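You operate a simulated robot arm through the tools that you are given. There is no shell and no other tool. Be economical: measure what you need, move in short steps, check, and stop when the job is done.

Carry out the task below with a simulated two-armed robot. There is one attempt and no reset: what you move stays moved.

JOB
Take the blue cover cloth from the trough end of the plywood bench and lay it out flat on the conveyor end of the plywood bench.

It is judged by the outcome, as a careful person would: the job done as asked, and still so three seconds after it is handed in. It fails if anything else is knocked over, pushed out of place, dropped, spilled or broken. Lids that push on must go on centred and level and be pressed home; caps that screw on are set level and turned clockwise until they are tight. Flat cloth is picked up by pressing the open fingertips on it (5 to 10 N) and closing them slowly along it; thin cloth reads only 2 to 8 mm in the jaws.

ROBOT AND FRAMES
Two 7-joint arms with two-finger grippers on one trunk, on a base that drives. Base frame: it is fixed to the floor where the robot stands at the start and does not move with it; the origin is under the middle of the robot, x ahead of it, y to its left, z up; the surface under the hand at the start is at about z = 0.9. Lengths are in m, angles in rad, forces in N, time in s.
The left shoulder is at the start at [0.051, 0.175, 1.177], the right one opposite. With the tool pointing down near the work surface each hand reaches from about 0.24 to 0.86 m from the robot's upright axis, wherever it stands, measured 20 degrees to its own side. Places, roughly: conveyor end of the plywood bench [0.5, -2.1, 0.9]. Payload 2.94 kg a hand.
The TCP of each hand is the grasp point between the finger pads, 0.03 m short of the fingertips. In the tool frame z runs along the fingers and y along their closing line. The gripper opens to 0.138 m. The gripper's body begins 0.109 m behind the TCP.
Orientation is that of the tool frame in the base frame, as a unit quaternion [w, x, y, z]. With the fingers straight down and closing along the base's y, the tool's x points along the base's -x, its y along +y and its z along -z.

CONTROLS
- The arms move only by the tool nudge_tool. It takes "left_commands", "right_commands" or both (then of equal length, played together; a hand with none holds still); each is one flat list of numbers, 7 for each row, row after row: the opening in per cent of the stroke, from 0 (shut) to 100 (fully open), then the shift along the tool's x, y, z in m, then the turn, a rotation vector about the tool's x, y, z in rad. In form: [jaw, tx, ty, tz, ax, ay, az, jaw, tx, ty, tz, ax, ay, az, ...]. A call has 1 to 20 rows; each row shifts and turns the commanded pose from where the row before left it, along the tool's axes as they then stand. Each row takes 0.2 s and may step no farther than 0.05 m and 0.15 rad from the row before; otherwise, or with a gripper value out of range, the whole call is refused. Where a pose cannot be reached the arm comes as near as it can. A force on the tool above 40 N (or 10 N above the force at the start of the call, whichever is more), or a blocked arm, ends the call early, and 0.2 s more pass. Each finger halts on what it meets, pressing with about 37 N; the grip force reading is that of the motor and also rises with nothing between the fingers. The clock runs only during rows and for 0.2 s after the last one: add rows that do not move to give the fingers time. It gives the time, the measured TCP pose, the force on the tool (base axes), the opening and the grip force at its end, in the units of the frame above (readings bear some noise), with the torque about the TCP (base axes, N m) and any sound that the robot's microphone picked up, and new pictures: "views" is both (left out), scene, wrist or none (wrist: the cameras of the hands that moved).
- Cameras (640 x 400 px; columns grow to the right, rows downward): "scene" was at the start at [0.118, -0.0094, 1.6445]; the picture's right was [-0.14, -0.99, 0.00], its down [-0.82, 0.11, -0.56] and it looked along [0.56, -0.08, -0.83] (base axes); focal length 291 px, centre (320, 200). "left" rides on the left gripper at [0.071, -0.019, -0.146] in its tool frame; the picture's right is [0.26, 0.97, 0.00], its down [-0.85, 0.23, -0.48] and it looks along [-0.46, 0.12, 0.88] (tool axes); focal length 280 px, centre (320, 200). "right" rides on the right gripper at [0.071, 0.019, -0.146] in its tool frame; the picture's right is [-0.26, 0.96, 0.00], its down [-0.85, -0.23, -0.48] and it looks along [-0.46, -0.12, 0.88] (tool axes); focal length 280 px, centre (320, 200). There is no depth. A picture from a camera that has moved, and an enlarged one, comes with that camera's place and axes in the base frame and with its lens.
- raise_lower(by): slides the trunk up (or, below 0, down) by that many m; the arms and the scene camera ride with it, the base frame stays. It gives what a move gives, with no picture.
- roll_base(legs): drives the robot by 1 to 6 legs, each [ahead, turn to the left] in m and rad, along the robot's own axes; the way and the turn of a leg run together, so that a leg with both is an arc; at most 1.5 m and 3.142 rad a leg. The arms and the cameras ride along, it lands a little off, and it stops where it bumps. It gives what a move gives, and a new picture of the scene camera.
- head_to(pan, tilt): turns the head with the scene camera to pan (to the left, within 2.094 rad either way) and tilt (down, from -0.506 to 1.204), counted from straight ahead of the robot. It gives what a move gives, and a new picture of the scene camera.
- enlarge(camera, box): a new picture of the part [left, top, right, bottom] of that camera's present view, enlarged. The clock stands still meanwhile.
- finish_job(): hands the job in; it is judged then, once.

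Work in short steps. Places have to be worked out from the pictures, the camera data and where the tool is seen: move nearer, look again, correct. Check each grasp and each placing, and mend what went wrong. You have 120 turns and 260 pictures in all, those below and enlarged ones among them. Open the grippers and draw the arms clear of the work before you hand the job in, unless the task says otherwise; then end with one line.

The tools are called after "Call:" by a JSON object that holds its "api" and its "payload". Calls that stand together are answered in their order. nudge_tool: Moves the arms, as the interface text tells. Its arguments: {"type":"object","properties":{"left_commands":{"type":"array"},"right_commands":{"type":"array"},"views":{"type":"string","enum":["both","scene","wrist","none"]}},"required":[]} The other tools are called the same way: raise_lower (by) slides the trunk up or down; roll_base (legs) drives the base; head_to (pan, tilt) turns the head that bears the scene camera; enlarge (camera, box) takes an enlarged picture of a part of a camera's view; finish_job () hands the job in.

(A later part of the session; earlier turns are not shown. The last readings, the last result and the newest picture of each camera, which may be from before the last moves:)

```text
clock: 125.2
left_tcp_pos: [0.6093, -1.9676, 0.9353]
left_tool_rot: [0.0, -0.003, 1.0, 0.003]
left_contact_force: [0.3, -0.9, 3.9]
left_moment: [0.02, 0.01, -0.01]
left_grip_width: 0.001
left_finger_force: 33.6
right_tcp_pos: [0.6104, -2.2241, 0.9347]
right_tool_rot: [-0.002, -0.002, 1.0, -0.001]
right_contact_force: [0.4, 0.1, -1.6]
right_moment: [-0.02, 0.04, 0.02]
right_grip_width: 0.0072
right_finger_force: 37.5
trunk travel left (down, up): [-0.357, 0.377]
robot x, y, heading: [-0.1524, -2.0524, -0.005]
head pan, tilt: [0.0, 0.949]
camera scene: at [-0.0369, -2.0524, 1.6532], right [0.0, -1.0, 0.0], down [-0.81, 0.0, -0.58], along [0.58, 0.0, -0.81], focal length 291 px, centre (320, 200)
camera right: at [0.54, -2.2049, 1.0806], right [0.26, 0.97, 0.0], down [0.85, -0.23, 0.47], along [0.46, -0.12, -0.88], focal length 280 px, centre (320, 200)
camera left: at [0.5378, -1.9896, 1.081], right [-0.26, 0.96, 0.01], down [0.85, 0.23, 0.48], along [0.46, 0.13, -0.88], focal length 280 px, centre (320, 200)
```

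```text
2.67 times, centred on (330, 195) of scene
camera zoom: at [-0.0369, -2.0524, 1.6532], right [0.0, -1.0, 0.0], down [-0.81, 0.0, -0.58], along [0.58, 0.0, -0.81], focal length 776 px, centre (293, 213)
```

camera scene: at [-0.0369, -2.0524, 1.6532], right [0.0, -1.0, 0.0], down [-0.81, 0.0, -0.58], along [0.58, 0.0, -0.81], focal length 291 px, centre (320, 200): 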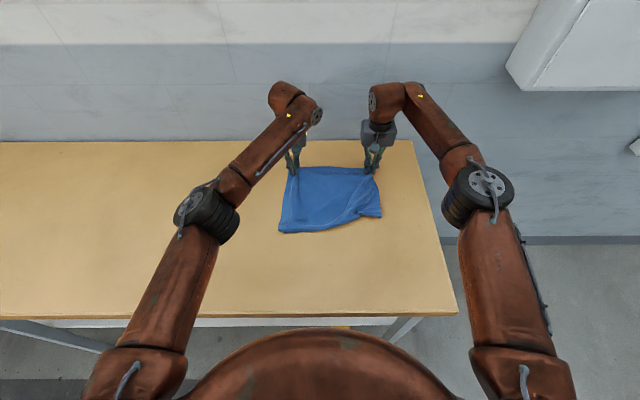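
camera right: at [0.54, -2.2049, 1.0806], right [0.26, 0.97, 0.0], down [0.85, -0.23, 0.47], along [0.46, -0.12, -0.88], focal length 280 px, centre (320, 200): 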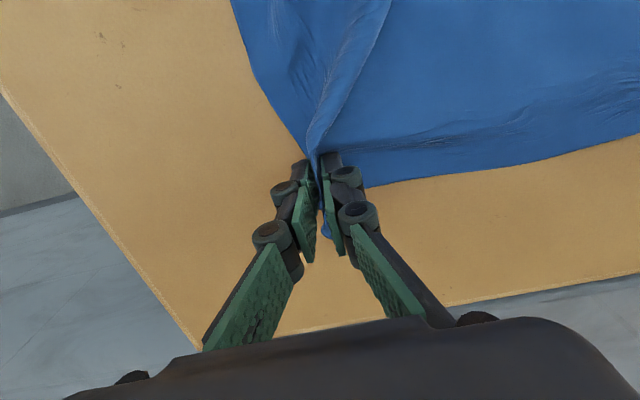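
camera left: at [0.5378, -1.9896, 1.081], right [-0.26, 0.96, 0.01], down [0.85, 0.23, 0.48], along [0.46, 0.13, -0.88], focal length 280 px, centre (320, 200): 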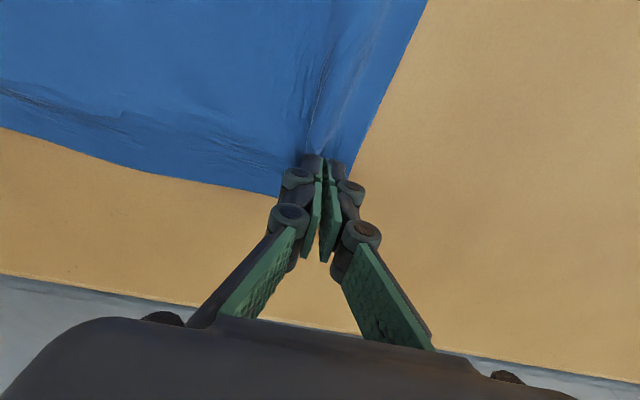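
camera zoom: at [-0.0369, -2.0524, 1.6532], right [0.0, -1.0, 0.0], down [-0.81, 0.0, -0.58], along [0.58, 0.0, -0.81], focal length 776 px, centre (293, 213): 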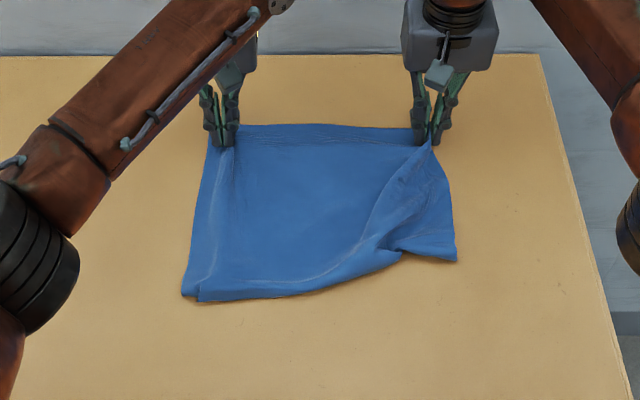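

Better than feared: the sheet is nearly rectangular, with D at about (0.433, -2.24) and B at about (0.388, -1.93), and one pleat on the right. I press lightly and open both jaws slowly so the gathers spread back out.

Call:
{"api": "nudge_tool", "payload": {"left_commands": [0, 0, 0, 0.001, 0, 0, 0, 0, 0, 0, 0, 0, 0, 0, 5, 0, 0, 0, 0, 0, 0, 10, 0, 0, 0, 0, 0, 0, 15, 0, 0, 0, 0, 0, 0, 20, 0, 0, 0, 0, 0, 0, 25, 0, 0, 0, 0, 0, 0, 30, 0, 0, 0, 0, 0, 0, 35, 0, 0, 0, 0, 0, 0, 40, 0, 0, 0, 0, 0, 0, 40, 0, 0, 0, 0, 0, 0], "right_commands": [0, 0, 0, 0.003, 0, 0, 0, 0, 0, 0, 0.001, 0, 0, 0, 5, 0, 0, 0, 0, 0, 0, 10, 0, 0, 0, 0, 0, 0, 15, 0, 0, 0, 0, 0, 0, 20, 0, 0, 0, 0, 0, 0, 25, 0, 0, 0, 0, 0, 0, 30, 0, 0, 0, 0, 0, 0, 35, 0, 0, 0, 0, 0, 0, 40, 0, 0, 0, 0, 0, 0, 40, 0, 0, 0, 0, 0, 0], "views": "wrist"}}

```text
clock: 127.6
left_tcp_pos: [0.6087, -1.9683, 0.9358]
left_tool_rot: [0.001, -0.001, 1.0, 0.002]
left_contact_force: [0.2, -0.2, 0.0]
left_moment: [0.02, -0.01, 0.01]
left_grip_width: 0.0554
left_finger_force: 0.1
right_tcp_pos: [0.6106, -2.2246, 0.9309]
right_tool_rot: [-0.001, -0.003, 1.0, -0.001]
right_contact_force: [-0.6, -0.1, 0.4]
right_moment: [0.01, 0.01, 0.0]
right_grip_width: 0.0552
right_finger_force: 0.1
trunk travel left (down, up): [-0.357, 0.377]
robot x, y, heading: [-0.1522, -2.0488, -0.008]
head pan, tilt: [0.0, 0.949]
camera right: at [0.5398, -2.2049, 1.077], right [0.26, 0.97, 0.0], down [0.85, -0.23, 0.47], along [0.46, -0.12, -0.88], focal length 280 px, centre (320, 200)
camera left: at [0.5375, -1.9894, 1.0803], right [-0.26, 0.96, 0.0], down [0.85, 0.23, 0.48], along [0.46, 0.13, -0.88], focal length 280 px, centre (320, 200)
```

right: 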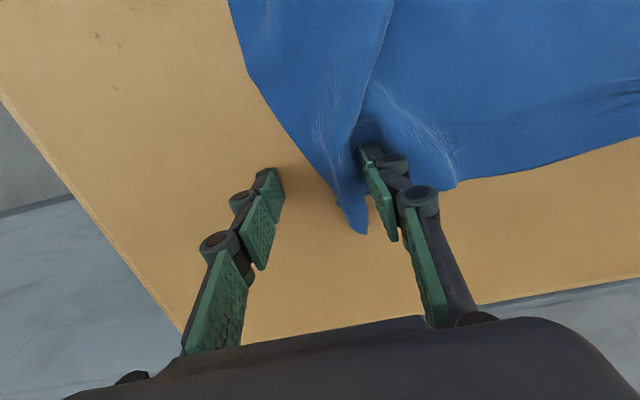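
left: 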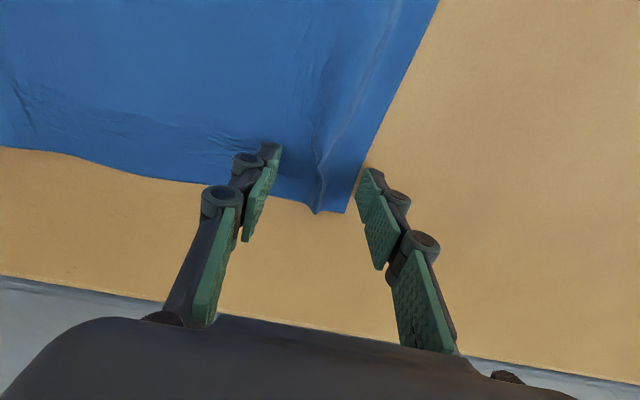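

Both released. I lift the hands clear and take a clean look.

Call:
{"api": "nudge_tool", "payload": {"left_commands": [40, 0, 0, -0.03, 0, 0, 0, 40, 0, 0, -0.04, 0, 0, 0, 40, 0, 0.03, -0.03, 0, 0, 0, 40, 0.03, 0.03, -0.02, 0, 0, 0, 40, 0.04, 0.03, 0, 0, 0, 0, 40, 0.04, 0.03, 0, 0, 0, 0], "right_commands": [40, 0, 0, -0.03, 0, 0, 0, 40, 0, 0, -0.04, 0, 0, 0, 40, 0, -0.03, -0.03, 0, 0, 0, 40, 0.03, -0.03, -0.02, 0, 0, 0, 40, 0.04, -0.03, 0, 0, 0, 0, 40, 0.04, -0.02, 0, 0, 0, 0], "views": "scene"}}

Call:
{"api": "enlarge", "payload": {"camera": "scene", "box": [260, 140, 420, 260]}}

Call:
{"api": "enlarge", "payload": {"camera": "right", "box": [0, 0, 640, 400]}}

```text
clock: 129.0
left_tcp_pos: [0.4972, -1.8476, 1.0584]
left_tool_rot: [0.002, -0.002, 1.0, 0.002]
left_contact_force: [-0.5, -0.1, 0.3]
left_moment: [-0.02, -0.02, 0.02]
left_grip_width: 0.0552
left_finger_force: 0.0
right_tcp_pos: [0.4992, -2.3351, 1.0543]
right_tool_rot: [0.0, -0.001, 1.0, -0.001]
right_contact_force: [-0.3, 1.3, 0.4]
right_moment: [-0.03, -0.01, -0.01]
right_grip_width: 0.0553
right_finger_force: 0.0
trunk travel left (down, up): [-0.357, 0.377]
robot x, y, heading: [-0.1586, -2.0489, -0.006]
head pan, tilt: [0.0, 0.949]
camera scene: at [-0.0415, -2.051, 1.6537], right [0.0, -1.0, 0.0], down [-0.81, 0.0, -0.58], along [0.58, 0.0, -0.81], focal length 291 px, centre (320, 200)
```

scene: 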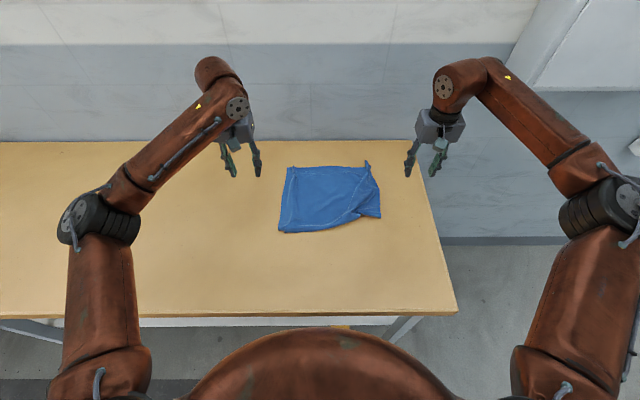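

```text
3.33 times, centred on (340, 200) of scene
camera zoom: at [-0.0415, -2.051, 1.6537], right [0.0, -1.0, 0.0], down [-0.81, 0.0, -0.58], along [0.58, 0.0, -0.81], focal length 970 px, centre (253, 200)
```

zoom: 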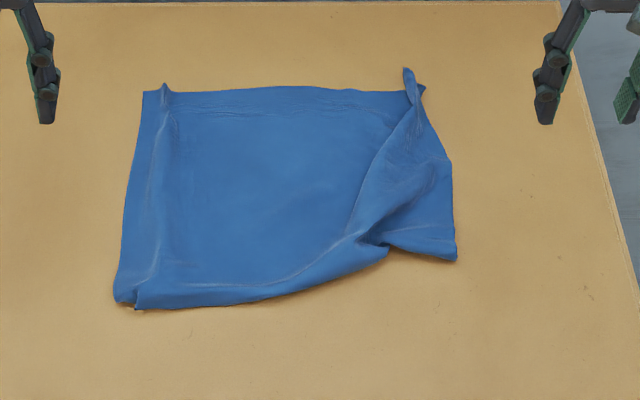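

```text
1.00 times, centred on (320, 200) of right (not enlarged: the box is as wide or as high as the picture)
camera zoom: at [0.4271, -2.3151, 1.2001], right [0.26, 0.97, 0.0], down [0.85, -0.23, 0.48], along [0.46, -0.13, -0.88], focal length 280 px, centre (320, 200)
```

zoom: 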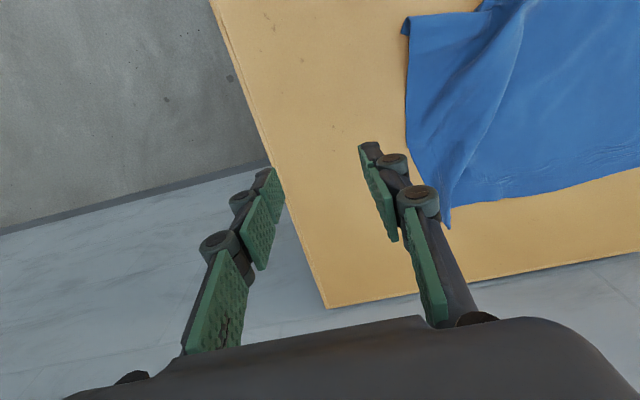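

Main sheet is flat; there is a pleat on the right (D should be about 6–7 cm further out and nearer), and the B edge is tucked a little. I'll press the left fingertips on the main sheet as a hold, and use right fingertips on the strip near D to slide it outward.

Call:
{"api": "nudge_tool", "payload": {"left_commands": [15, 0, -0.0344, 0.0216, 0, 0, 0, 15, 0, -0.0344, 0.0216, 0, 0, 0, 15, 0, -0.0344, 0.0216, 0, 0, 0, 15, 0, -0.0344, 0.0216, 0, 0, 0, 15, 0, -0.0344, 0.0216, 0, 0, 0, 15, 0, 0, 0.013, 0, 0, 0, 15, 0, 0, 0.003, 0, 0, 0], "right_commands": [15, 0.0094, 0.0246, 0.0208, 0, 0, 0, 15, 0.0094, 0.0246, 0.0208, 0, 0, 0, 15, 0.0094, 0.0246, 0.0208, 0, 0, 0, 15, 0.0094, 0.0246, 0.0208, 0, 0, 0, 15, 0.0094, 0.0246, 0.0208, 0, 0, 0, 15, 0, 0, 0.013, 0, 0, 0, 15, 0, 0, 0.003, 0, 0, 0], "views": "both"}}

```text
clock: 130.6
left_tcp_pos: [0.4995, -2.0192, 0.931]
left_tool_rot: [0.0, -0.001, 1.0, 0.003]
left_contact_force: [-0.2, -0.3, 1.1]
left_moment: [0.05, 0.02, 0.03]
left_grip_width: 0.0205
left_finger_force: 0.0
right_tcp_pos: [0.4533, -2.2139, 0.9318]
right_tool_rot: [-0.001, -0.002, 1.0, -0.001]
right_contact_force: [0.2, -0.3, 1.0]
right_moment: [0.02, 0.01, 0.04]
right_grip_width: 0.0209
right_finger_force: 0.1
trunk travel left (down, up): [-0.357, 0.377]
robot x, y, heading: [-0.1522, -2.0538, -0.007]
head pan, tilt: [0.0, 0.949]
camera scene: at [-0.0379, -2.0524, 1.6533], right [0.0, -1.0, 0.0], down [-0.81, 0.0, -0.58], along [0.58, 0.0, -0.81], focal length 291 px, centre (320, 200)
camera right: at [0.382, -2.193, 1.0777], right [0.26, 0.97, 0.0], down [0.85, -0.23, 0.48], along [0.46, -0.12, -0.88], focal length 280 px, centre (320, 200)
camera left: at [0.4281, -2.0424, 1.0759], right [-0.26, 0.96, 0.0], down [0.85, 0.23, 0.48], along [0.46, 0.13, -0.88], focal length 280 px, centre (320, 200)
```

scene: 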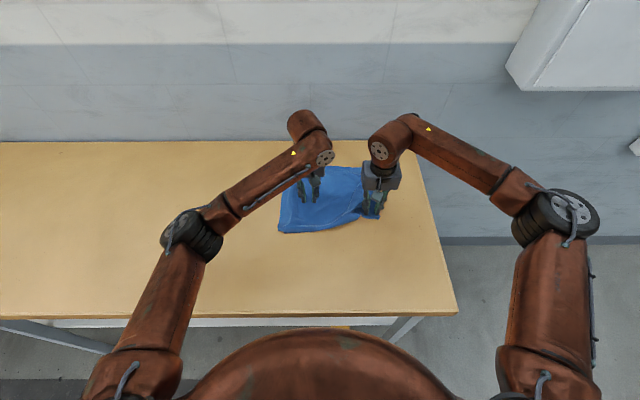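
right: 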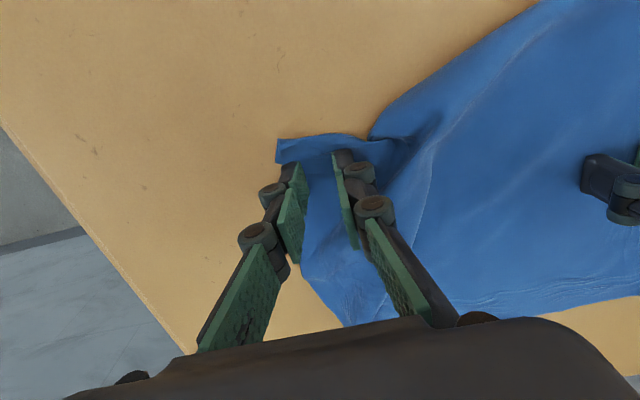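
left: 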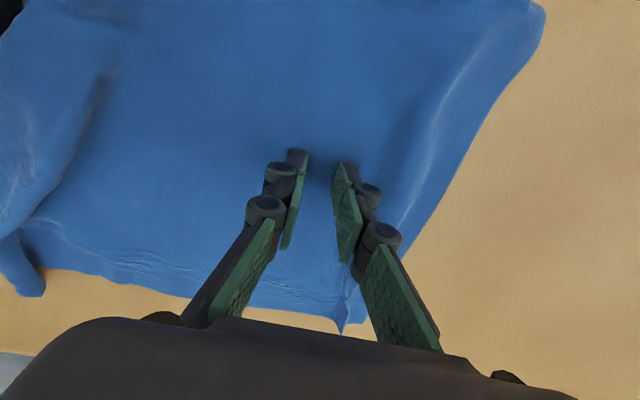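

Both are touching lightly on the cloth. I press a few N more, and slide the right hand outward (7 cm toward me, 6 cm right).

Call:
{"api": "nudge_tool", "payload": {"left_commands": [15, 0, 0, 0.002, 0, 0, 0, 15, 0, 0, 0.001, 0, 0, 0, 15, 0, 0, 0, 0, 0, 0, 15, 0, 0, 0, 0, 0, 0, 15, 0, 0, 0, 0, 0, 0, 15, 0, 0, 0, 0, 0, 0, 15, 0, 0, 0, 0, 0, 0, 15, 0, 0, 0, 0, 0, 0, 15, 0, 0, 0, 0, 0, 0, 15, 0, 0, 0, 0, 0, 0, 15, 0, 0, 0, 0, 0, 0, 15, 0, 0, 0, 0, 0, 0], "right_commands": [15, 0, 0, 0.002, 0, 0, 0, 15, 0, 0, 0.0015, 0, 0, 0, 15, 0.007, -0.006, 0, 0, 0, 0, 15, 0.007, -0.006, 0, 0, 0, 0, 15, 0.007, -0.006, 0, 0, 0, 0, 15, 0.007, -0.006, 0, 0, 0, 0, 15, 0.007, -0.006, 0, 0, 0, 0, 15, 0.007, -0.006, 0, 0, 0, 0, 15, 0.007, -0.006, 0, 0, 0, 0, 15, 0.007, -0.006, 0, 0, 0, 0, 15, 0.007, -0.006, 0, 0, 0, 0, 15, 0.007, -0.006, 0, 0, 0, 0], "views": "both"}}

```text
clock: 133.2
left_tcp_pos: [0.4975, -2.0207, 0.9302]
left_tool_rot: [0.004, -0.001, 1.0, 0.001]
left_contact_force: [3.7, -4.9, 30.0]
left_moment: [-0.39, 0.04, 0.06]
left_grip_width: 0.0197
left_finger_force: 0.0
right_tcp_pos: [0.3809, -2.2709, 0.9305]
right_tool_rot: [0.0, -0.002, 1.0, 0.001]
right_contact_force: [5.8, 5.6, 24.0]
right_moment: [0.36, -0.09, -0.11]
right_grip_width: 0.0201
right_finger_force: 0.1
trunk travel left (down, up): [-0.357, 0.377]
robot x, y, heading: [-0.1575, -2.0476, -0.005]
head pan, tilt: [0.0, 0.949]
camera scene: at [-0.0415, -2.0509, 1.6537], right [0.0, -1.0, 0.0], down [-0.81, 0.0, -0.58], along [0.58, 0.0, -0.81], focal length 291 px, centre (320, 200)
camera right: at [0.3101, -2.2519, 1.0764], right [0.26, 0.97, 0.0], down [0.85, -0.23, 0.48], along [0.46, -0.12, -0.88], focal length 280 px, centre (320, 200)
camera left: at [0.4257, -2.0413, 1.0752], right [-0.26, 0.96, 0.0], down [0.85, 0.23, 0.48], along [0.46, 0.13, -0.88], focal length 280 px, centre (320, 200)
```

scene: 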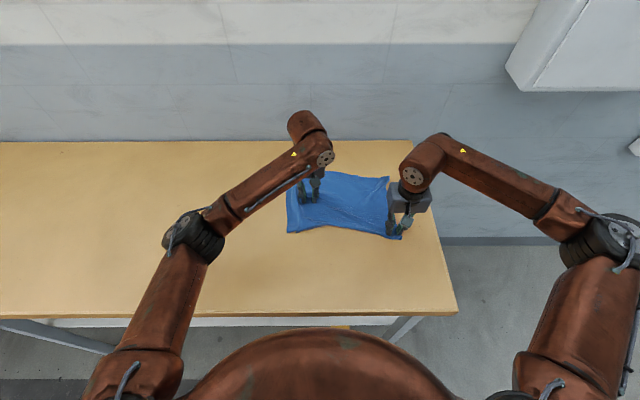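
right: 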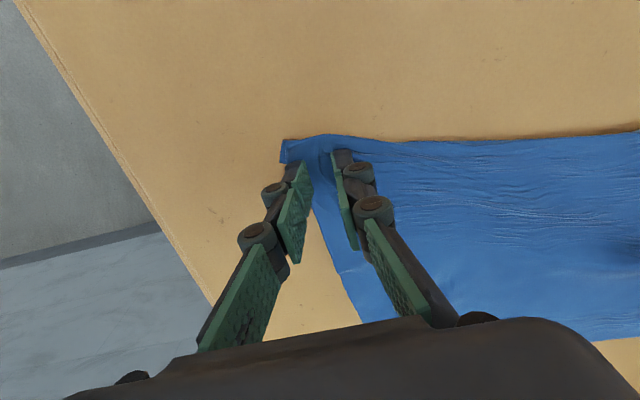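
left: 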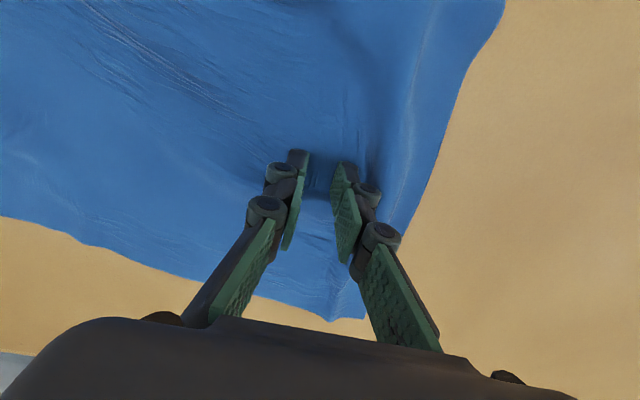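

That pulled the pleat out. I lift both hands clear and look again.

Call:
{"api": "nudge_tool", "payload": {"left_commands": [15, 0, 0, -0.006, 0, 0, 0, 15, 0, 0, -0.03, 0, 0, 0, 15, 0, 0.02, -0.04, 0, 0, 0, 15, 0, 0.045, -0.02, 0, 0, 0, 15, 0, 0.045, -0.02, 0, 0, 0, 15, 0, 0.045, 0, 0, 0, 0], "right_commands": [15, 0, 0, -0.006, 0, 0, 0, 15, 0, 0, -0.03, 0, 0, 0, 15, 0, 0, -0.04, 0, 0, 0, 15, 0, -0.045, -0.02, 0, 0, 0, 15, 0, -0.045, -0.02, 0, 0, 0, 15, 0, 0, 0, 0, 0, 0], "views": "none"}}

Call:
{"api": "enlarge", "payload": {"camera": "scene", "box": [260, 140, 440, 270]}}

```text
clock: 134.6
left_tcp_pos: [0.4996, -1.8617, 1.0422]
left_tool_rot: [0.0, -0.001, 1.0, 0.002]
left_contact_force: [-0.1, 0.5, 0.4]
left_moment: [-0.02, 0.05, -0.01]
left_grip_width: 0.0207
left_finger_force: 0.1
right_tcp_pos: [0.3842, -2.3607, 1.0448]
right_tool_rot: [-0.002, -0.003, 1.0, -0.001]
right_contact_force: [0.5, 0.9, -0.1]
right_moment: [-0.08, 0.02, -0.02]
right_grip_width: 0.0204
right_finger_force: 0.0
trunk travel left (down, up): [-0.357, 0.377]
robot x, y, heading: [-0.154, -2.054, -0.008]
head pan, tilt: [0.0, 0.949]
```

```text
3.08 times, centred on (350, 205) of scene
camera zoom: at [-0.0367, -2.0495, 1.6531], right [0.0, -1.0, 0.0], down [-0.81, 0.0, -0.58], along [0.58, 0.0, -0.81], focal length 896 px, centre (228, 185)
```

zoom: 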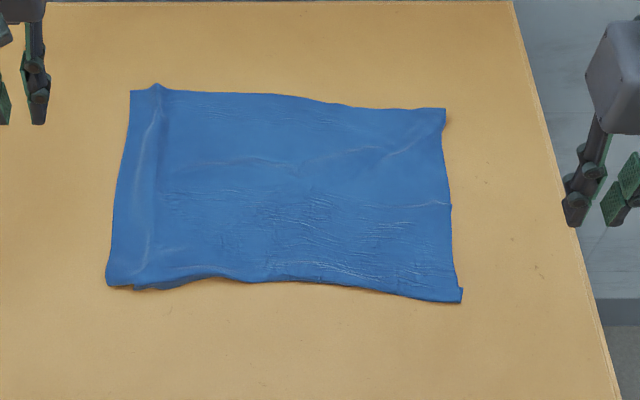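

Nearly flat: about 0.35 × 0.245 m. The original depth was about 0.28 m, so the near edge may be tucked under about 3 cm. I look closely at the near-left edge with the wrist cameras.

Call:
{"api": "nudge_tool", "payload": {"left_commands": [15, 0.04, -0.02, 0, 0, 0, 0, 15, 0.04, -0.02, 0, 0, 0, 0, 15, 0.04, -0.01, 0, 0, 0, 0, 15, 0, 0, 0, 0, 0, 0], "views": "wrist"}}

Call:
{"api": "enlarge", "payload": {"camera": "right", "box": [260, 0, 640, 240]}}

```text
clock: 135.6
left_tcp_pos: [0.3803, -1.9155, 1.0418]
left_tool_rot: [0.002, -0.001, 1.0, 0.002]
left_contact_force: [-0.6, -0.7, -0.3]
left_moment: [0.02, 0.02, 0.01]
left_grip_width: 0.0207
left_finger_force: 0.0
right_tcp_pos: [0.3847, -2.3635, 1.044]
right_tool_rot: [-0.002, -0.001, 1.0, 0.0]
right_contact_force: [0.9, -0.8, 0.5]
right_moment: [0.01, 0.04, 0.01]
right_grip_width: 0.0206
right_finger_force: 0.0
trunk travel left (down, up): [-0.357, 0.377]
robot x, y, heading: [-0.1517, -2.0541, -0.005]
head pan, tilt: [0.0, 0.949]
camera left: at [0.308, -1.937, 1.1885], right [-0.26, 0.96, 0.01], down [0.85, 0.23, 0.48], along [0.46, 0.13, -0.88], focal length 280 px, centre (320, 200)
```

left: 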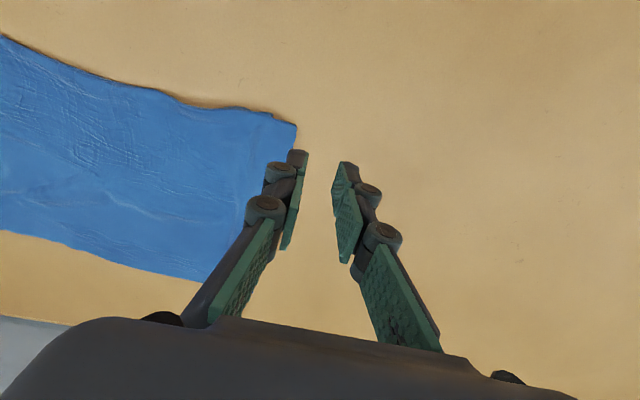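

```text
1.67 times, centred on (450, 120) of right
camera zoom: at [0.3138, -2.3439, 1.1906], right [0.26, 0.97, 0.0], down [0.85, -0.23, 0.47], along [0.46, -0.12, -0.88], focal length 467 px, centre (103, 333)
```

zoom: 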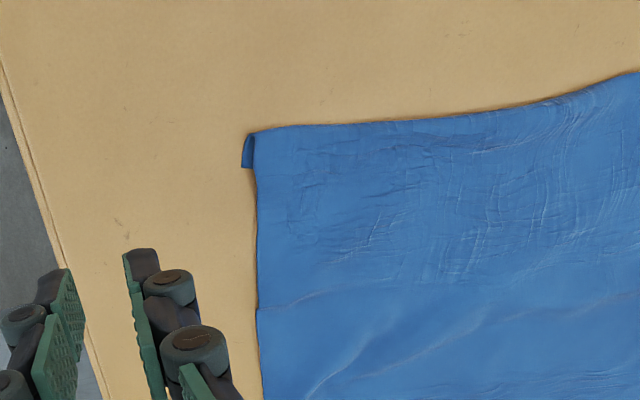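

There is indeed a hem of 2–3 cm folded under along the near edge (my earlier laying path was too steep). I'll re-pinch far corners A and C, lift so it hangs free, and re-lay along a proper arc.

Call:
{"api": "nudge_tool", "payload": {"left_commands": [34, -0.0387, -0.0111, 0.0145, 0, 0, 0, 34, -0.0387, -0.0111, 0.0145, 0, 0, 0, 34, -0.0387, -0.0111, 0.0145, 0, 0, 0, 34, -0.0387, -0.0111, 0.0145, 0, 0, 0, 34, -0.0387, -0.0111, 0.0145, 0, 0, 0, 34, -0.0387, -0.0111, 0.0145, 0, 0, 0, 34, 0, 0, 0, 0, 0, 0], "right_commands": [34, -0.0334, 0.0194, 0.0148, 0, 0, 0, 34, -0.0334, 0.0194, 0.0148, 0, 0, 0, 34, -0.0334, 0.0194, 0.0148, 0, 0, 0, 34, -0.0334, 0.0194, 0.0148, 0, 0, 0, 34, -0.0334, 0.0194, 0.0148, 0, 0, 0, 34, -0.0334, 0.0194, 0.0148, 0, 0, 0, 34, 0, 0, 0, 0, 0, 0], "views": "wrist"}}

```text
clock: 137.2
left_tcp_pos: [0.614, -1.9817, 0.9559]
left_tool_rot: [0.0, -0.001, 1.0, 0.003]
left_contact_force: [0.2, -0.9, 0.7]
left_moment: [-0.01, -0.03, 0.0]
left_grip_width: 0.047
left_finger_force: 0.0
right_tcp_pos: [0.5874, -2.2439, 0.9548]
right_tool_rot: [-0.002, -0.002, 1.0, 0.0]
right_contact_force: [-0.8, 0.1, -0.4]
right_moment: [-0.04, -0.02, 0.03]
right_grip_width: 0.0471
right_finger_force: 0.2
trunk travel left (down, up): [-0.357, 0.377]
robot x, y, heading: [-0.1558, -2.0505, -0.005]
head pan, tilt: [0.0, 0.949]
camera right: at [0.5174, -2.2252, 1.1001], right [0.26, 0.97, 0.0], down [0.85, -0.23, 0.47], along [0.46, -0.12, -0.88], focal length 280 px, centre (320, 200)
camera left: at [0.5429, -2.0029, 1.1012], right [-0.26, 0.96, 0.01], down [0.85, 0.23, 0.48], along [0.46, 0.13, -0.88], focal length 280 px, centre (320, 200)
```

right: 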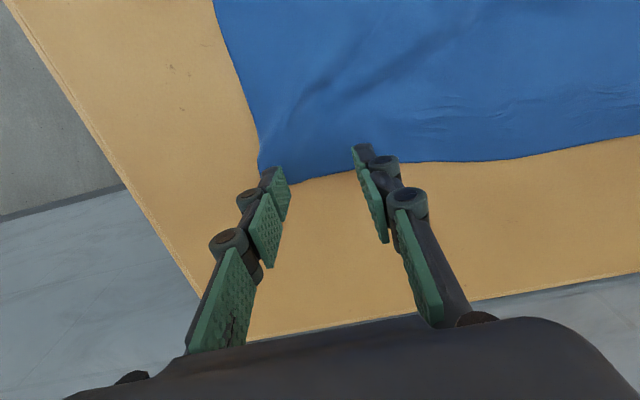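
left: 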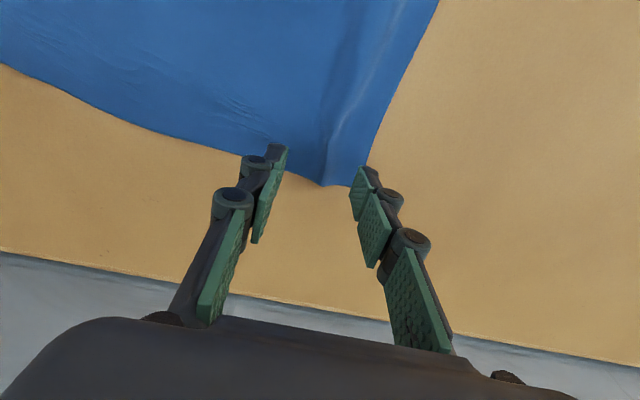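

Shifting both hands deeper over the cloth, then descending to touch.

Call:
{"api": "nudge_tool", "payload": {"left_commands": [34, 0.02, -0.006, 0.005, 0, 0, 0, 34, 0, 0, 0.01, 0, 0, 0, 34, 0, 0, 0.006, 0, 0, 0, 34, 0, 0, 0.003, 0, 0, 0, 34, 0, 0, 0, 0, 0, 0], "right_commands": [34, 0.014, 0.008, 0.005, 0, 0, 0, 34, 0, 0, 0.01, 0, 0, 0, 34, 0, 0, 0.006, 0, 0, 0, 34, 0, 0, 0.003, 0, 0, 0, 34, 0, 0, 0, 0, 0, 0], "views": "wrist"}}

```text
clock: 138.4
left_tcp_pos: [0.5913, -1.9863, 0.9326]
left_tool_rot: [0.001, 0.0, 1.0, 0.002]
left_contact_force: [0.6, 0.2, -0.1]
left_moment: [-0.01, 0.03, -0.03]
left_grip_width: 0.0469
left_finger_force: 0.1
right_tcp_pos: [0.5706, -2.237, 0.9314]
right_tool_rot: [0.0, -0.001, 1.0, 0.0]
right_contact_force: [-0.4, -0.1, 1.4]
right_moment: [-0.01, 0.05, 0.02]
right_grip_width: 0.0469
right_finger_force: 0.1
trunk travel left (down, up): [-0.357, 0.377]
robot x, y, heading: [-0.1564, -2.05, -0.01]
head pan, tilt: [0.0, 0.949]
camera right: at [0.4992, -2.218, 1.0771], right [0.26, 0.97, 0.0], down [0.85, -0.23, 0.47], along [0.46, -0.13, -0.88], focal length 280 px, centre (320, 200)
camera left: at [0.5199, -2.0088, 1.0781], right [-0.26, 0.96, 0.01], down [0.85, 0.23, 0.48], along [0.46, 0.13, -0.88], focal length 280 px, centre (320, 200)
```

right: 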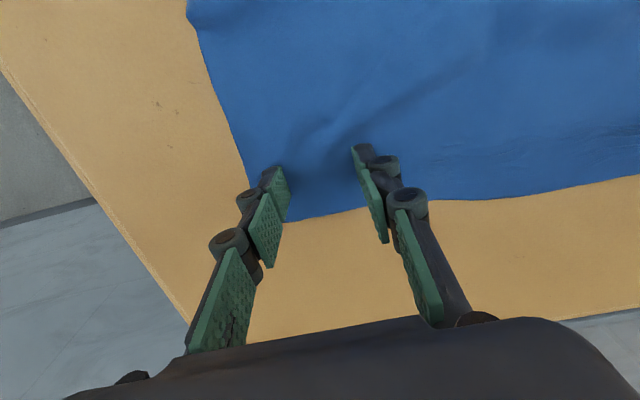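
left: 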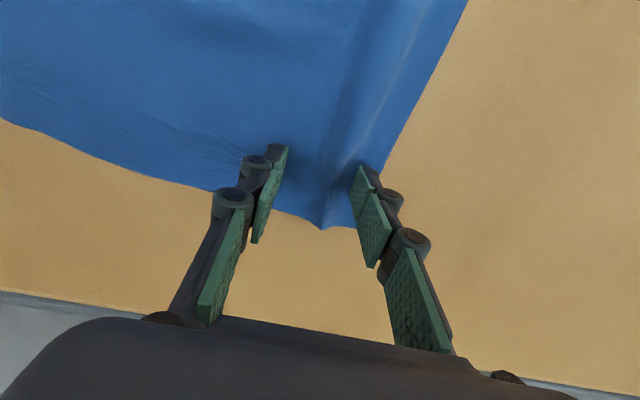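

Positions look good. Adding pressure on both and reading.

Call:
{"api": "nudge_tool", "payload": {"left_commands": [34, 0, 0, 0.002, 0, 0, 0, 34, 0, 0, 0.001, 0, 0, 0, 34, 0, 0, 0, 0, 0, 0], "right_commands": [34, 0, 0, 0.0015, 0, 0, 0, 34, 0, 0, 0, 0, 0, 0, 34, 0, 0, 0, 0, 0, 0], "views": "none"}}

```text
clock: 139.2
left_tcp_pos: [0.5909, -1.9863, 0.931]
left_tool_rot: [0.001, -0.002, 1.0, 0.002]
left_contact_force: [0.3, -0.2, 4.4]
left_moment: [-0.02, 0.0, -0.02]
left_grip_width: 0.047
left_finger_force: 0.1
right_tcp_pos: [0.5709, -2.2374, 0.9307]
right_tool_rot: [0.0, -0.001, 1.0, 0.0]
right_contact_force: [2.0, -0.1, 5.9]
right_moment: [0.0, -0.02, 0.01]
right_grip_width: 0.0471
right_finger_force: 0.1
trunk travel left (down, up): [-0.357, 0.377]
robot x, y, heading: [-0.1575, -2.0531, -0.008]
head pan, tilt: [0.0, 0.949]
```

Left gets 1 mm more, right 0.5 mm more (≈7–8 N), and both close slowly.

Call:
{"api": "nudge_tool", "payload": {"left_commands": [34, 0, 0, 0.001, 0, 0, 0, 31, 0, 0, 0, 0, 0, 0, 28, 0, 0, 0, 0, 0, 0, 25, 0, 0, 0, 0, 0, 0, 22, 0, 0, 0, 0, 0, 0, 19, 0, 0, 0, 0, 0, 0, 16, 0, 0, 0, 0, 0, 0, 13, 0, 0, 0, 0, 0, 0, 10, 0, 0, 0, 0, 0, 0, 7, 0, 0, 0, 0, 0, 0, 4, 0, 0, 0, 0, 0, 0, 2, 0, 0, 0, 0, 0, 0, 0, 0, 0, 0, 0, 0, 0, 0, 0, 0, 0, 0, 0, 0], "right_commands": [34, 0, 0, 0.0005, 0, 0, 0, 31, 0, 0, 0, 0, 0, 0, 28, 0, 0, 0, 0, 0, 0, 25, 0, 0, 0, 0, 0, 0, 22, 0, 0, 0, 0, 0, 0, 19, 0, 0, 0, 0, 0, 0, 16, 0, 0, 0, 0, 0, 0, 13, 0, 0, 0, 0, 0, 0, 10, 0, 0, 0, 0, 0, 0, 7, 0, 0, 0, 0, 0, 0, 4, 0, 0, 0, 0, 0, 0, 2, 0, 0, 0, 0, 0, 0, 0, 0, 0, 0, 0, 0, 0, 0, 0, 0, 0, 0, 0, 0], "views": "wrist"}}

```text
clock: 142.2
left_tcp_pos: [0.591, -1.9878, 0.9293]
left_tool_rot: [0.001, -0.001, 1.0, 0.003]
left_contact_force: [-0.4, -0.2, 2.3]
left_moment: [0.04, 0.0, -0.01]
left_grip_width: 0.0054
left_finger_force: 29.6
right_tcp_pos: [0.5696, -2.2373, 0.9299]
right_tool_rot: [0.0, -0.002, 1.0, -0.001]
right_contact_force: [-0.2, -1.0, -1.3]
right_moment: [-0.08, 0.01, 0.0]
right_grip_width: 0.0068
right_finger_force: 34.1
trunk travel left (down, up): [-0.357, 0.377]
robot x, y, heading: [-0.1527, -2.0532, -0.005]
head pan, tilt: [0.0, 0.949]
camera right: at [0.4985, -2.2181, 1.0756], right [0.26, 0.97, 0.0], down [0.85, -0.23, 0.48], along [0.46, -0.12, -0.88], focal length 280 px, centre (320, 200)
camera left: at [0.5199, -2.0093, 1.0746], right [-0.26, 0.96, 0.0], down [0.85, 0.23, 0.48], along [0.46, 0.13, -0.88], focal length 280 px, centre (320, 200)
```

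right: 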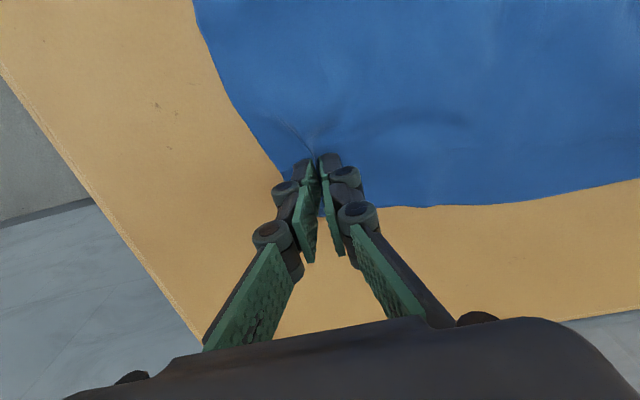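
left: 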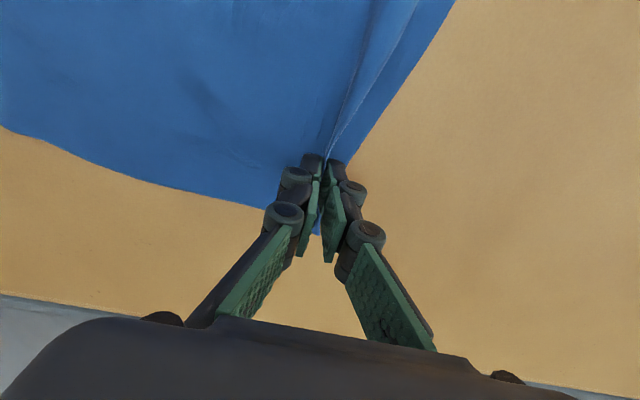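

Both pinches are good (5–7 mm). Lifting back and up so the sheet hangs free above x≈0.37.

Call:
{"api": "nudge_tool", "payload": {"left_commands": [0, 0.0157, 0, -0.0243, 0, 0, 0, 0, 0.0157, 0, -0.0243, 0, 0, 0, 0, 0.0157, 0, -0.0243, 0, 0, 0, 0, 0.0157, 0, -0.0243, 0, 0, 0, 0, 0.0157, 0, -0.0243, 0, 0, 0, 0, 0.0157, 0, -0.0243, 0, 0, 0, 0, 0.0157, 0, -0.0243, 0, 0, 0, 0, 0.0157, 0, -0.0243, 0, 0, 0, 0, 0.0157, 0, -0.0243, 0, 0, 0, 0, 0.0157, 0, -0.0243, 0, 0, 0, 0, 0.0157, 0, -0.0243, 0, 0, 0, 0, 0.0157, 0, -0.0243, 0, 0, 0, 0, 0.0157, 0, -0.0243, 0, 0, 0, 0, 0.0157, 0, -0.0243, 0, 0, 0, 0, 0, 0, 0, 0, 0, 0], "right_commands": [0, 0.0143, 0, -0.0243, 0, 0, 0, 0, 0.0143, 0, -0.0243, 0, 0, 0, 0, 0.0143, 0, -0.0243, 0, 0, 0, 0, 0.0143, 0, -0.0243, 0, 0, 0, 0, 0.0143, 0, -0.0243, 0, 0, 0, 0, 0.0143, 0, -0.0243, 0, 0, 0, 0, 0.0143, 0, -0.0243, 0, 0, 0, 0, 0.0143, 0, -0.0243, 0, 0, 0, 0, 0.0143, 0, -0.0243, 0, 0, 0, 0, 0.0143, 0, -0.0243, 0, 0, 0, 0, 0.0143, 0, -0.0243, 0, 0, 0, 0, 0.0143, 0, -0.0243, 0, 0, 0, 0, 0.0143, 0, -0.0243, 0, 0, 0, 0, 0.0143, 0, -0.0243, 0, 0, 0, 0, 0, 0, 0, 0, 0, 0], "views": "both"}}

Call:
{"api": "enlarge", "payload": {"camera": "scene", "box": [230, 100, 450, 260]}}

```text
clock: 145.4
left_tcp_pos: [0.3729, -1.9885, 1.2683]
left_tool_rot: [-0.001, -0.001, 1.0, 0.003]
left_contact_force: [-0.8, -0.6, -0.7]
left_moment: [0.08, 0.05, 0.01]
left_grip_width: 0.0006
left_finger_force: 26.3
right_tcp_pos: [0.3722, -2.2372, 1.2692]
right_tool_rot: [-0.001, -0.002, 1.0, 0.0]
right_contact_force: [1.0, 0.4, -1.5]
right_moment: [-0.04, 0.02, 0.03]
right_grip_width: 0.0009
right_finger_force: 30.3
trunk travel left (down, up): [-0.357, 0.377]
robot x, y, heading: [-0.1541, -2.0523, -0.004]
head pan, tilt: [0.0, 0.949]
camera scene: at [-0.0354, -2.0521, 1.6529], right [0.0, -1.0, 0.0], down [-0.81, 0.0, -0.58], along [0.58, 0.0, -0.81], focal length 291 px, centre (320, 200)
camera right: at [0.301, -2.2179, 1.4148], right [0.26, 0.97, 0.0], down [0.85, -0.23, 0.47], along [0.46, -0.12, -0.88], focal length 280 px, centre (320, 200)
camera left: at [0.3017, -2.0104, 1.4127], right [-0.26, 0.96, 0.01], down [0.85, 0.23, 0.48], along [0.46, 0.13, -0.88], focal length 280 px, centre (320, 200)
```

scene: 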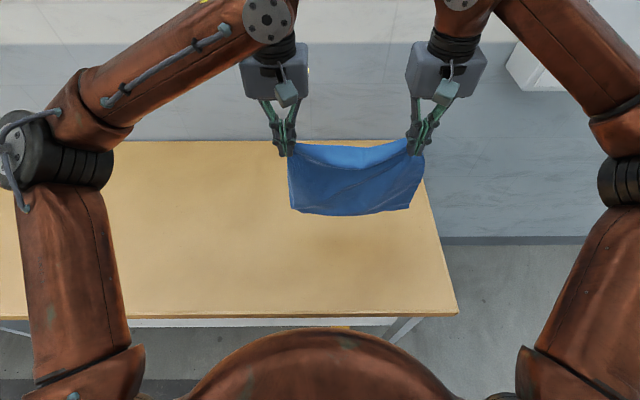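
right: 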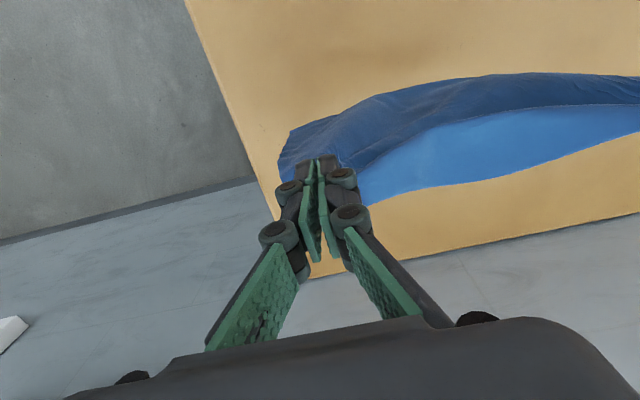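
left: 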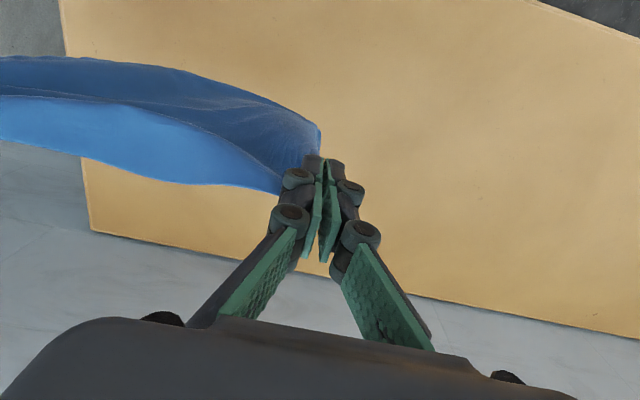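

```text
2.50 times, centred on (340, 180) of scene
camera zoom: at [-0.0354, -2.0521, 1.6529], right [0.0, -1.0, 0.0], down [-0.81, 0.0, -0.58], along [0.58, 0.0, -0.81], focal length 728 px, centre (270, 250)
```

zoom: 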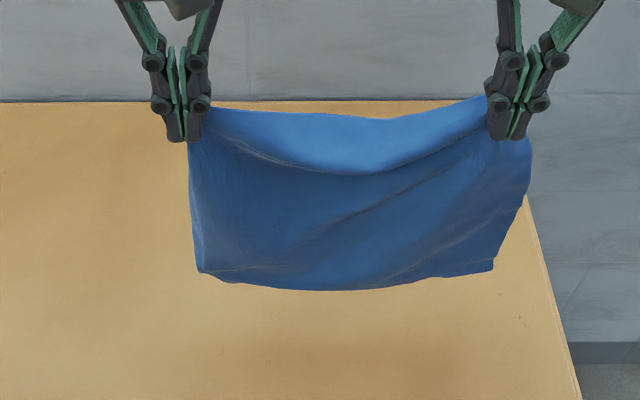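

It hangs cleanly with all four corners apart. Now I lay it along a circular arc: lower until the bottom edge touches, sweep forward keeping it taut, and drag a little at the end to pull the hem straight.

Call:
{"api": "nudge_tool", "payload": {"left_commands": [0, 0.005, 0, 0.0245, 0, 0, 0, 0, 0.005, 0, 0.0245, 0, 0, 0, 0, 0.005, 0, 0.0245, 0, 0, 0, 0, 0.005, 0, 0.0245, 0, 0, 0, 0, -0.0313, 0, 0.0021, 0, 0, 0, 0, -0.0308, 0, 0.0061, 0, 0, 0, 0, -0.0297, 0, 0.0101, 0, 0, 0, 0, -0.0282, 0, 0.0139, 0, 0, 0, 0, -0.0261, 0, 0.0174, 0, 0, 0, 0, -0.0236, 0, 0.0207, 0, 0, 0, 0, -0.0207, 0, 0.0236, 0, 0, 0, 0, -0.0174, 0, 0.0261, 0, 0, 0, 0, -0.0139, 0, 0.0282, 0, 0, 0, 0, -0.0101, 0, 0.0297, 0, 0, 0, 0, -0.0061, 0, 0.0308, 0, 0, 0, 0, -0.02, 0, 0, 0, 0, 0, 0, -0.02, 0, 0.004, 0, 0, 0, 0, -0.004, 0, 0.023, 0, 0, 0], "right_commands": [0, 0.005, 0, 0.0245, 0, 0, 0, 0, 0.005, 0, 0.0245, 0, 0, 0, 0, 0.005, 0, 0.0245, 0, 0, 0, 0, 0.005, 0, 0.0245, 0, 0, 0, 0, -0.0313, 0, 0.0021, 0, 0, 0, 0, -0.0308, 0, 0.0061, 0, 0, 0, 0, -0.0297, 0, 0.0101, 0, 0, 0, 0, -0.0282, 0, 0.0139, 0, 0, 0, 0, -0.0261, 0, 0.0174, 0, 0, 0, 0, -0.0236, 0, 0.0207, 0, 0, 0, 0, -0.0207, 0, 0.0236, 0, 0, 0, 0, -0.0174, 0, 0.0261, 0, 0, 0, 0, -0.0139, 0, 0.0282, 0, 0, 0, 0, -0.0101, 0, 0.0297, 0, 0, 0, 0, -0.0061, 0, 0.0308, 0, 0, 0, 0, -0.02, 0, 0, 0, 0, 0, 0, -0.02, 0, 0.004, 0, 0, 0, 0, -0.004, 0, 0.023, 0, 0, 0], "views": "both"}}

Call:
{"api": "enlarge", "payload": {"camera": "scene", "box": [240, 120, 420, 250]}}

```text
clock: 149.2
left_tcp_pos: [0.6341, -1.9881, 0.9354]
left_tool_rot: [0.002, -0.001, 1.0, 0.003]
left_contact_force: [-0.4, 0.9, -1.1]
left_moment: [-0.02, -0.01, -0.04]
left_grip_width: 0.0043
left_finger_force: 30.9
right_tcp_pos: [0.6313, -2.2363, 0.9351]
right_tool_rot: [0.0, -0.001, 1.0, 0.0]
right_contact_force: [0.1, -0.2, 0.0]
right_moment: [0.04, 0.04, -0.02]
right_grip_width: 0.0008
right_finger_force: 30.7
trunk travel left (down, up): [-0.357, 0.377]
robot x, y, heading: [-0.1586, -2.0542, -0.002]
head pan, tilt: [0.0, 0.949]
camera scene: at [-0.0363, -2.0532, 1.6531], right [0.0, -1.0, 0.0], down [-0.81, 0.0, -0.58], along [0.58, 0.0, -0.81], focal length 291 px, centre (320, 200)
camera right: at [0.5604, -2.2183, 1.0807], right [0.26, 0.97, 0.0], down [0.85, -0.23, 0.48], along [0.46, -0.12, -0.88], focal length 280 px, centre (320, 200)
camera left: at [0.5624, -2.0096, 1.0804], right [-0.26, 0.96, 0.0], down [0.85, 0.23, 0.48], along [0.46, 0.13, -0.88], focal length 280 px, centre (320, 200)
```

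scene: 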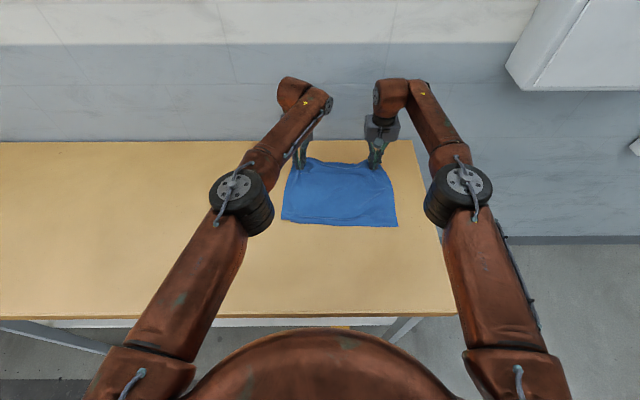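
right: 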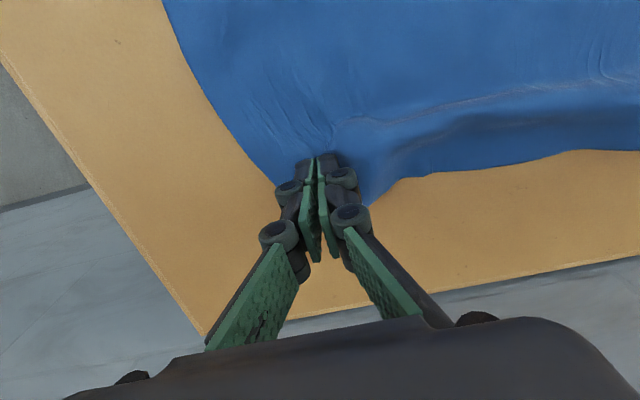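
left: 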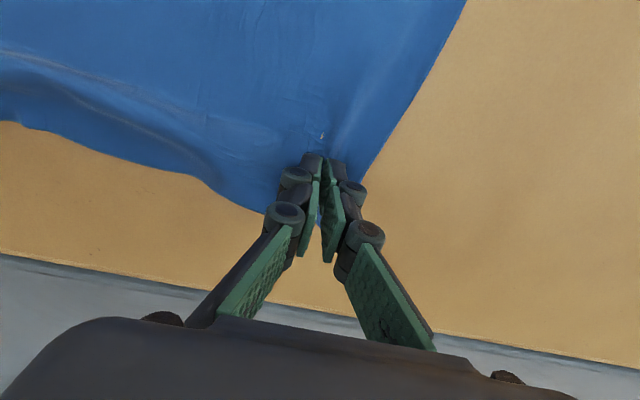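

```text
3.08 times, centred on (330, 185) of scene
camera zoom: at [-0.0363, -2.0532, 1.6531], right [0.0, -1.0, 0.0], down [-0.81, 0.0, -0.58], along [0.58, 0.0, -0.81], focal length 896 px, centre (289, 246)
```

zoom: 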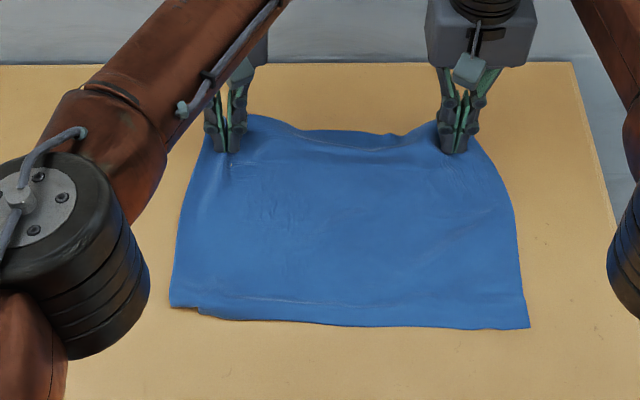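

The near edge is now straight at full width. I lower 3–4 mm and open slowly to spread the gathers at the far corners.

Call:
{"api": "nudge_tool", "payload": {"left_commands": [0, 0, 0, 0.003, 0, 0, 0, 0, 0, 0, 0.003, 0, 0, 0, 5, 0, 0, 0, 0, 0, 0, 10, 0, 0, 0, 0, 0, 0, 15, 0, 0, 0, 0, 0, 0, 20, 0, 0, 0, 0, 0, 0, 25, 0, 0, 0, 0, 0, 0, 30, 0, 0, 0, 0, 0, 0, 35, 0, 0, 0, 0, 0, 0, 40, 0, 0, 0, 0, 0, 0], "right_commands": [0, 0, 0, 0.003, 0, 0, 0, 0, 0, 0, 0.003, 0, 0, 0, 5, 0, 0, 0, 0, 0, 0, 10, 0, 0, 0, 0, 0, 0, 15, 0, 0, 0, 0, 0, 0, 20, 0, 0, 0, 0, 0, 0, 25, 0, 0, 0, 0, 0, 0, 30, 0, 0, 0, 0, 0, 0, 35, 0, 0, 0, 0, 0, 0, 40, 0, 0, 0, 0, 0, 0], "views": "wrist"}}

```text
clock: 151.4
left_tcp_pos: [0.6321, -1.9875, 0.9294]
left_tool_rot: [0.001, -0.001, 1.0, 0.002]
left_contact_force: [0.1, -0.7, 6.6]
left_moment: [-0.09, 0.02, 0.01]
left_grip_width: 0.0563
left_finger_force: 0.7
right_tcp_pos: [0.6308, -2.2361, 0.929]
right_tool_rot: [0.001, -0.001, 1.0, 0.0]
right_contact_force: [-0.2, 0.4, 3.3]
right_moment: [-0.02, 0.0, 0.04]
right_grip_width: 0.056
right_finger_force: 0.0
trunk travel left (down, up): [-0.357, 0.377]
robot x, y, heading: [-0.1615, -2.0517, -0.004]
head pan, tilt: [0.0, 0.949]
camera right: at [0.5591, -2.2175, 1.0758], right [0.26, 0.97, 0.0], down [0.85, -0.23, 0.48], along [0.46, -0.13, -0.88], focal length 280 px, centre (320, 200)
camera left: at [0.5611, -2.0089, 1.075], right [-0.26, 0.96, 0.0], down [0.85, 0.23, 0.48], along [0.46, 0.13, -0.88], focal length 280 px, centre (320, 200)
```

right: 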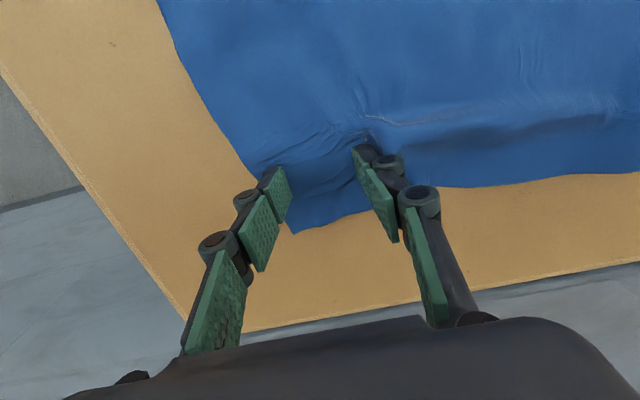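
left: 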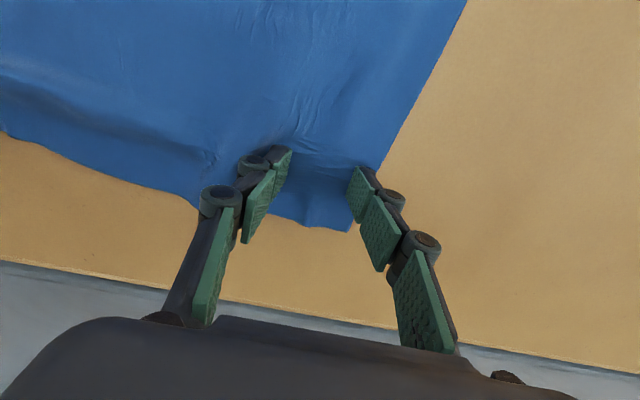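

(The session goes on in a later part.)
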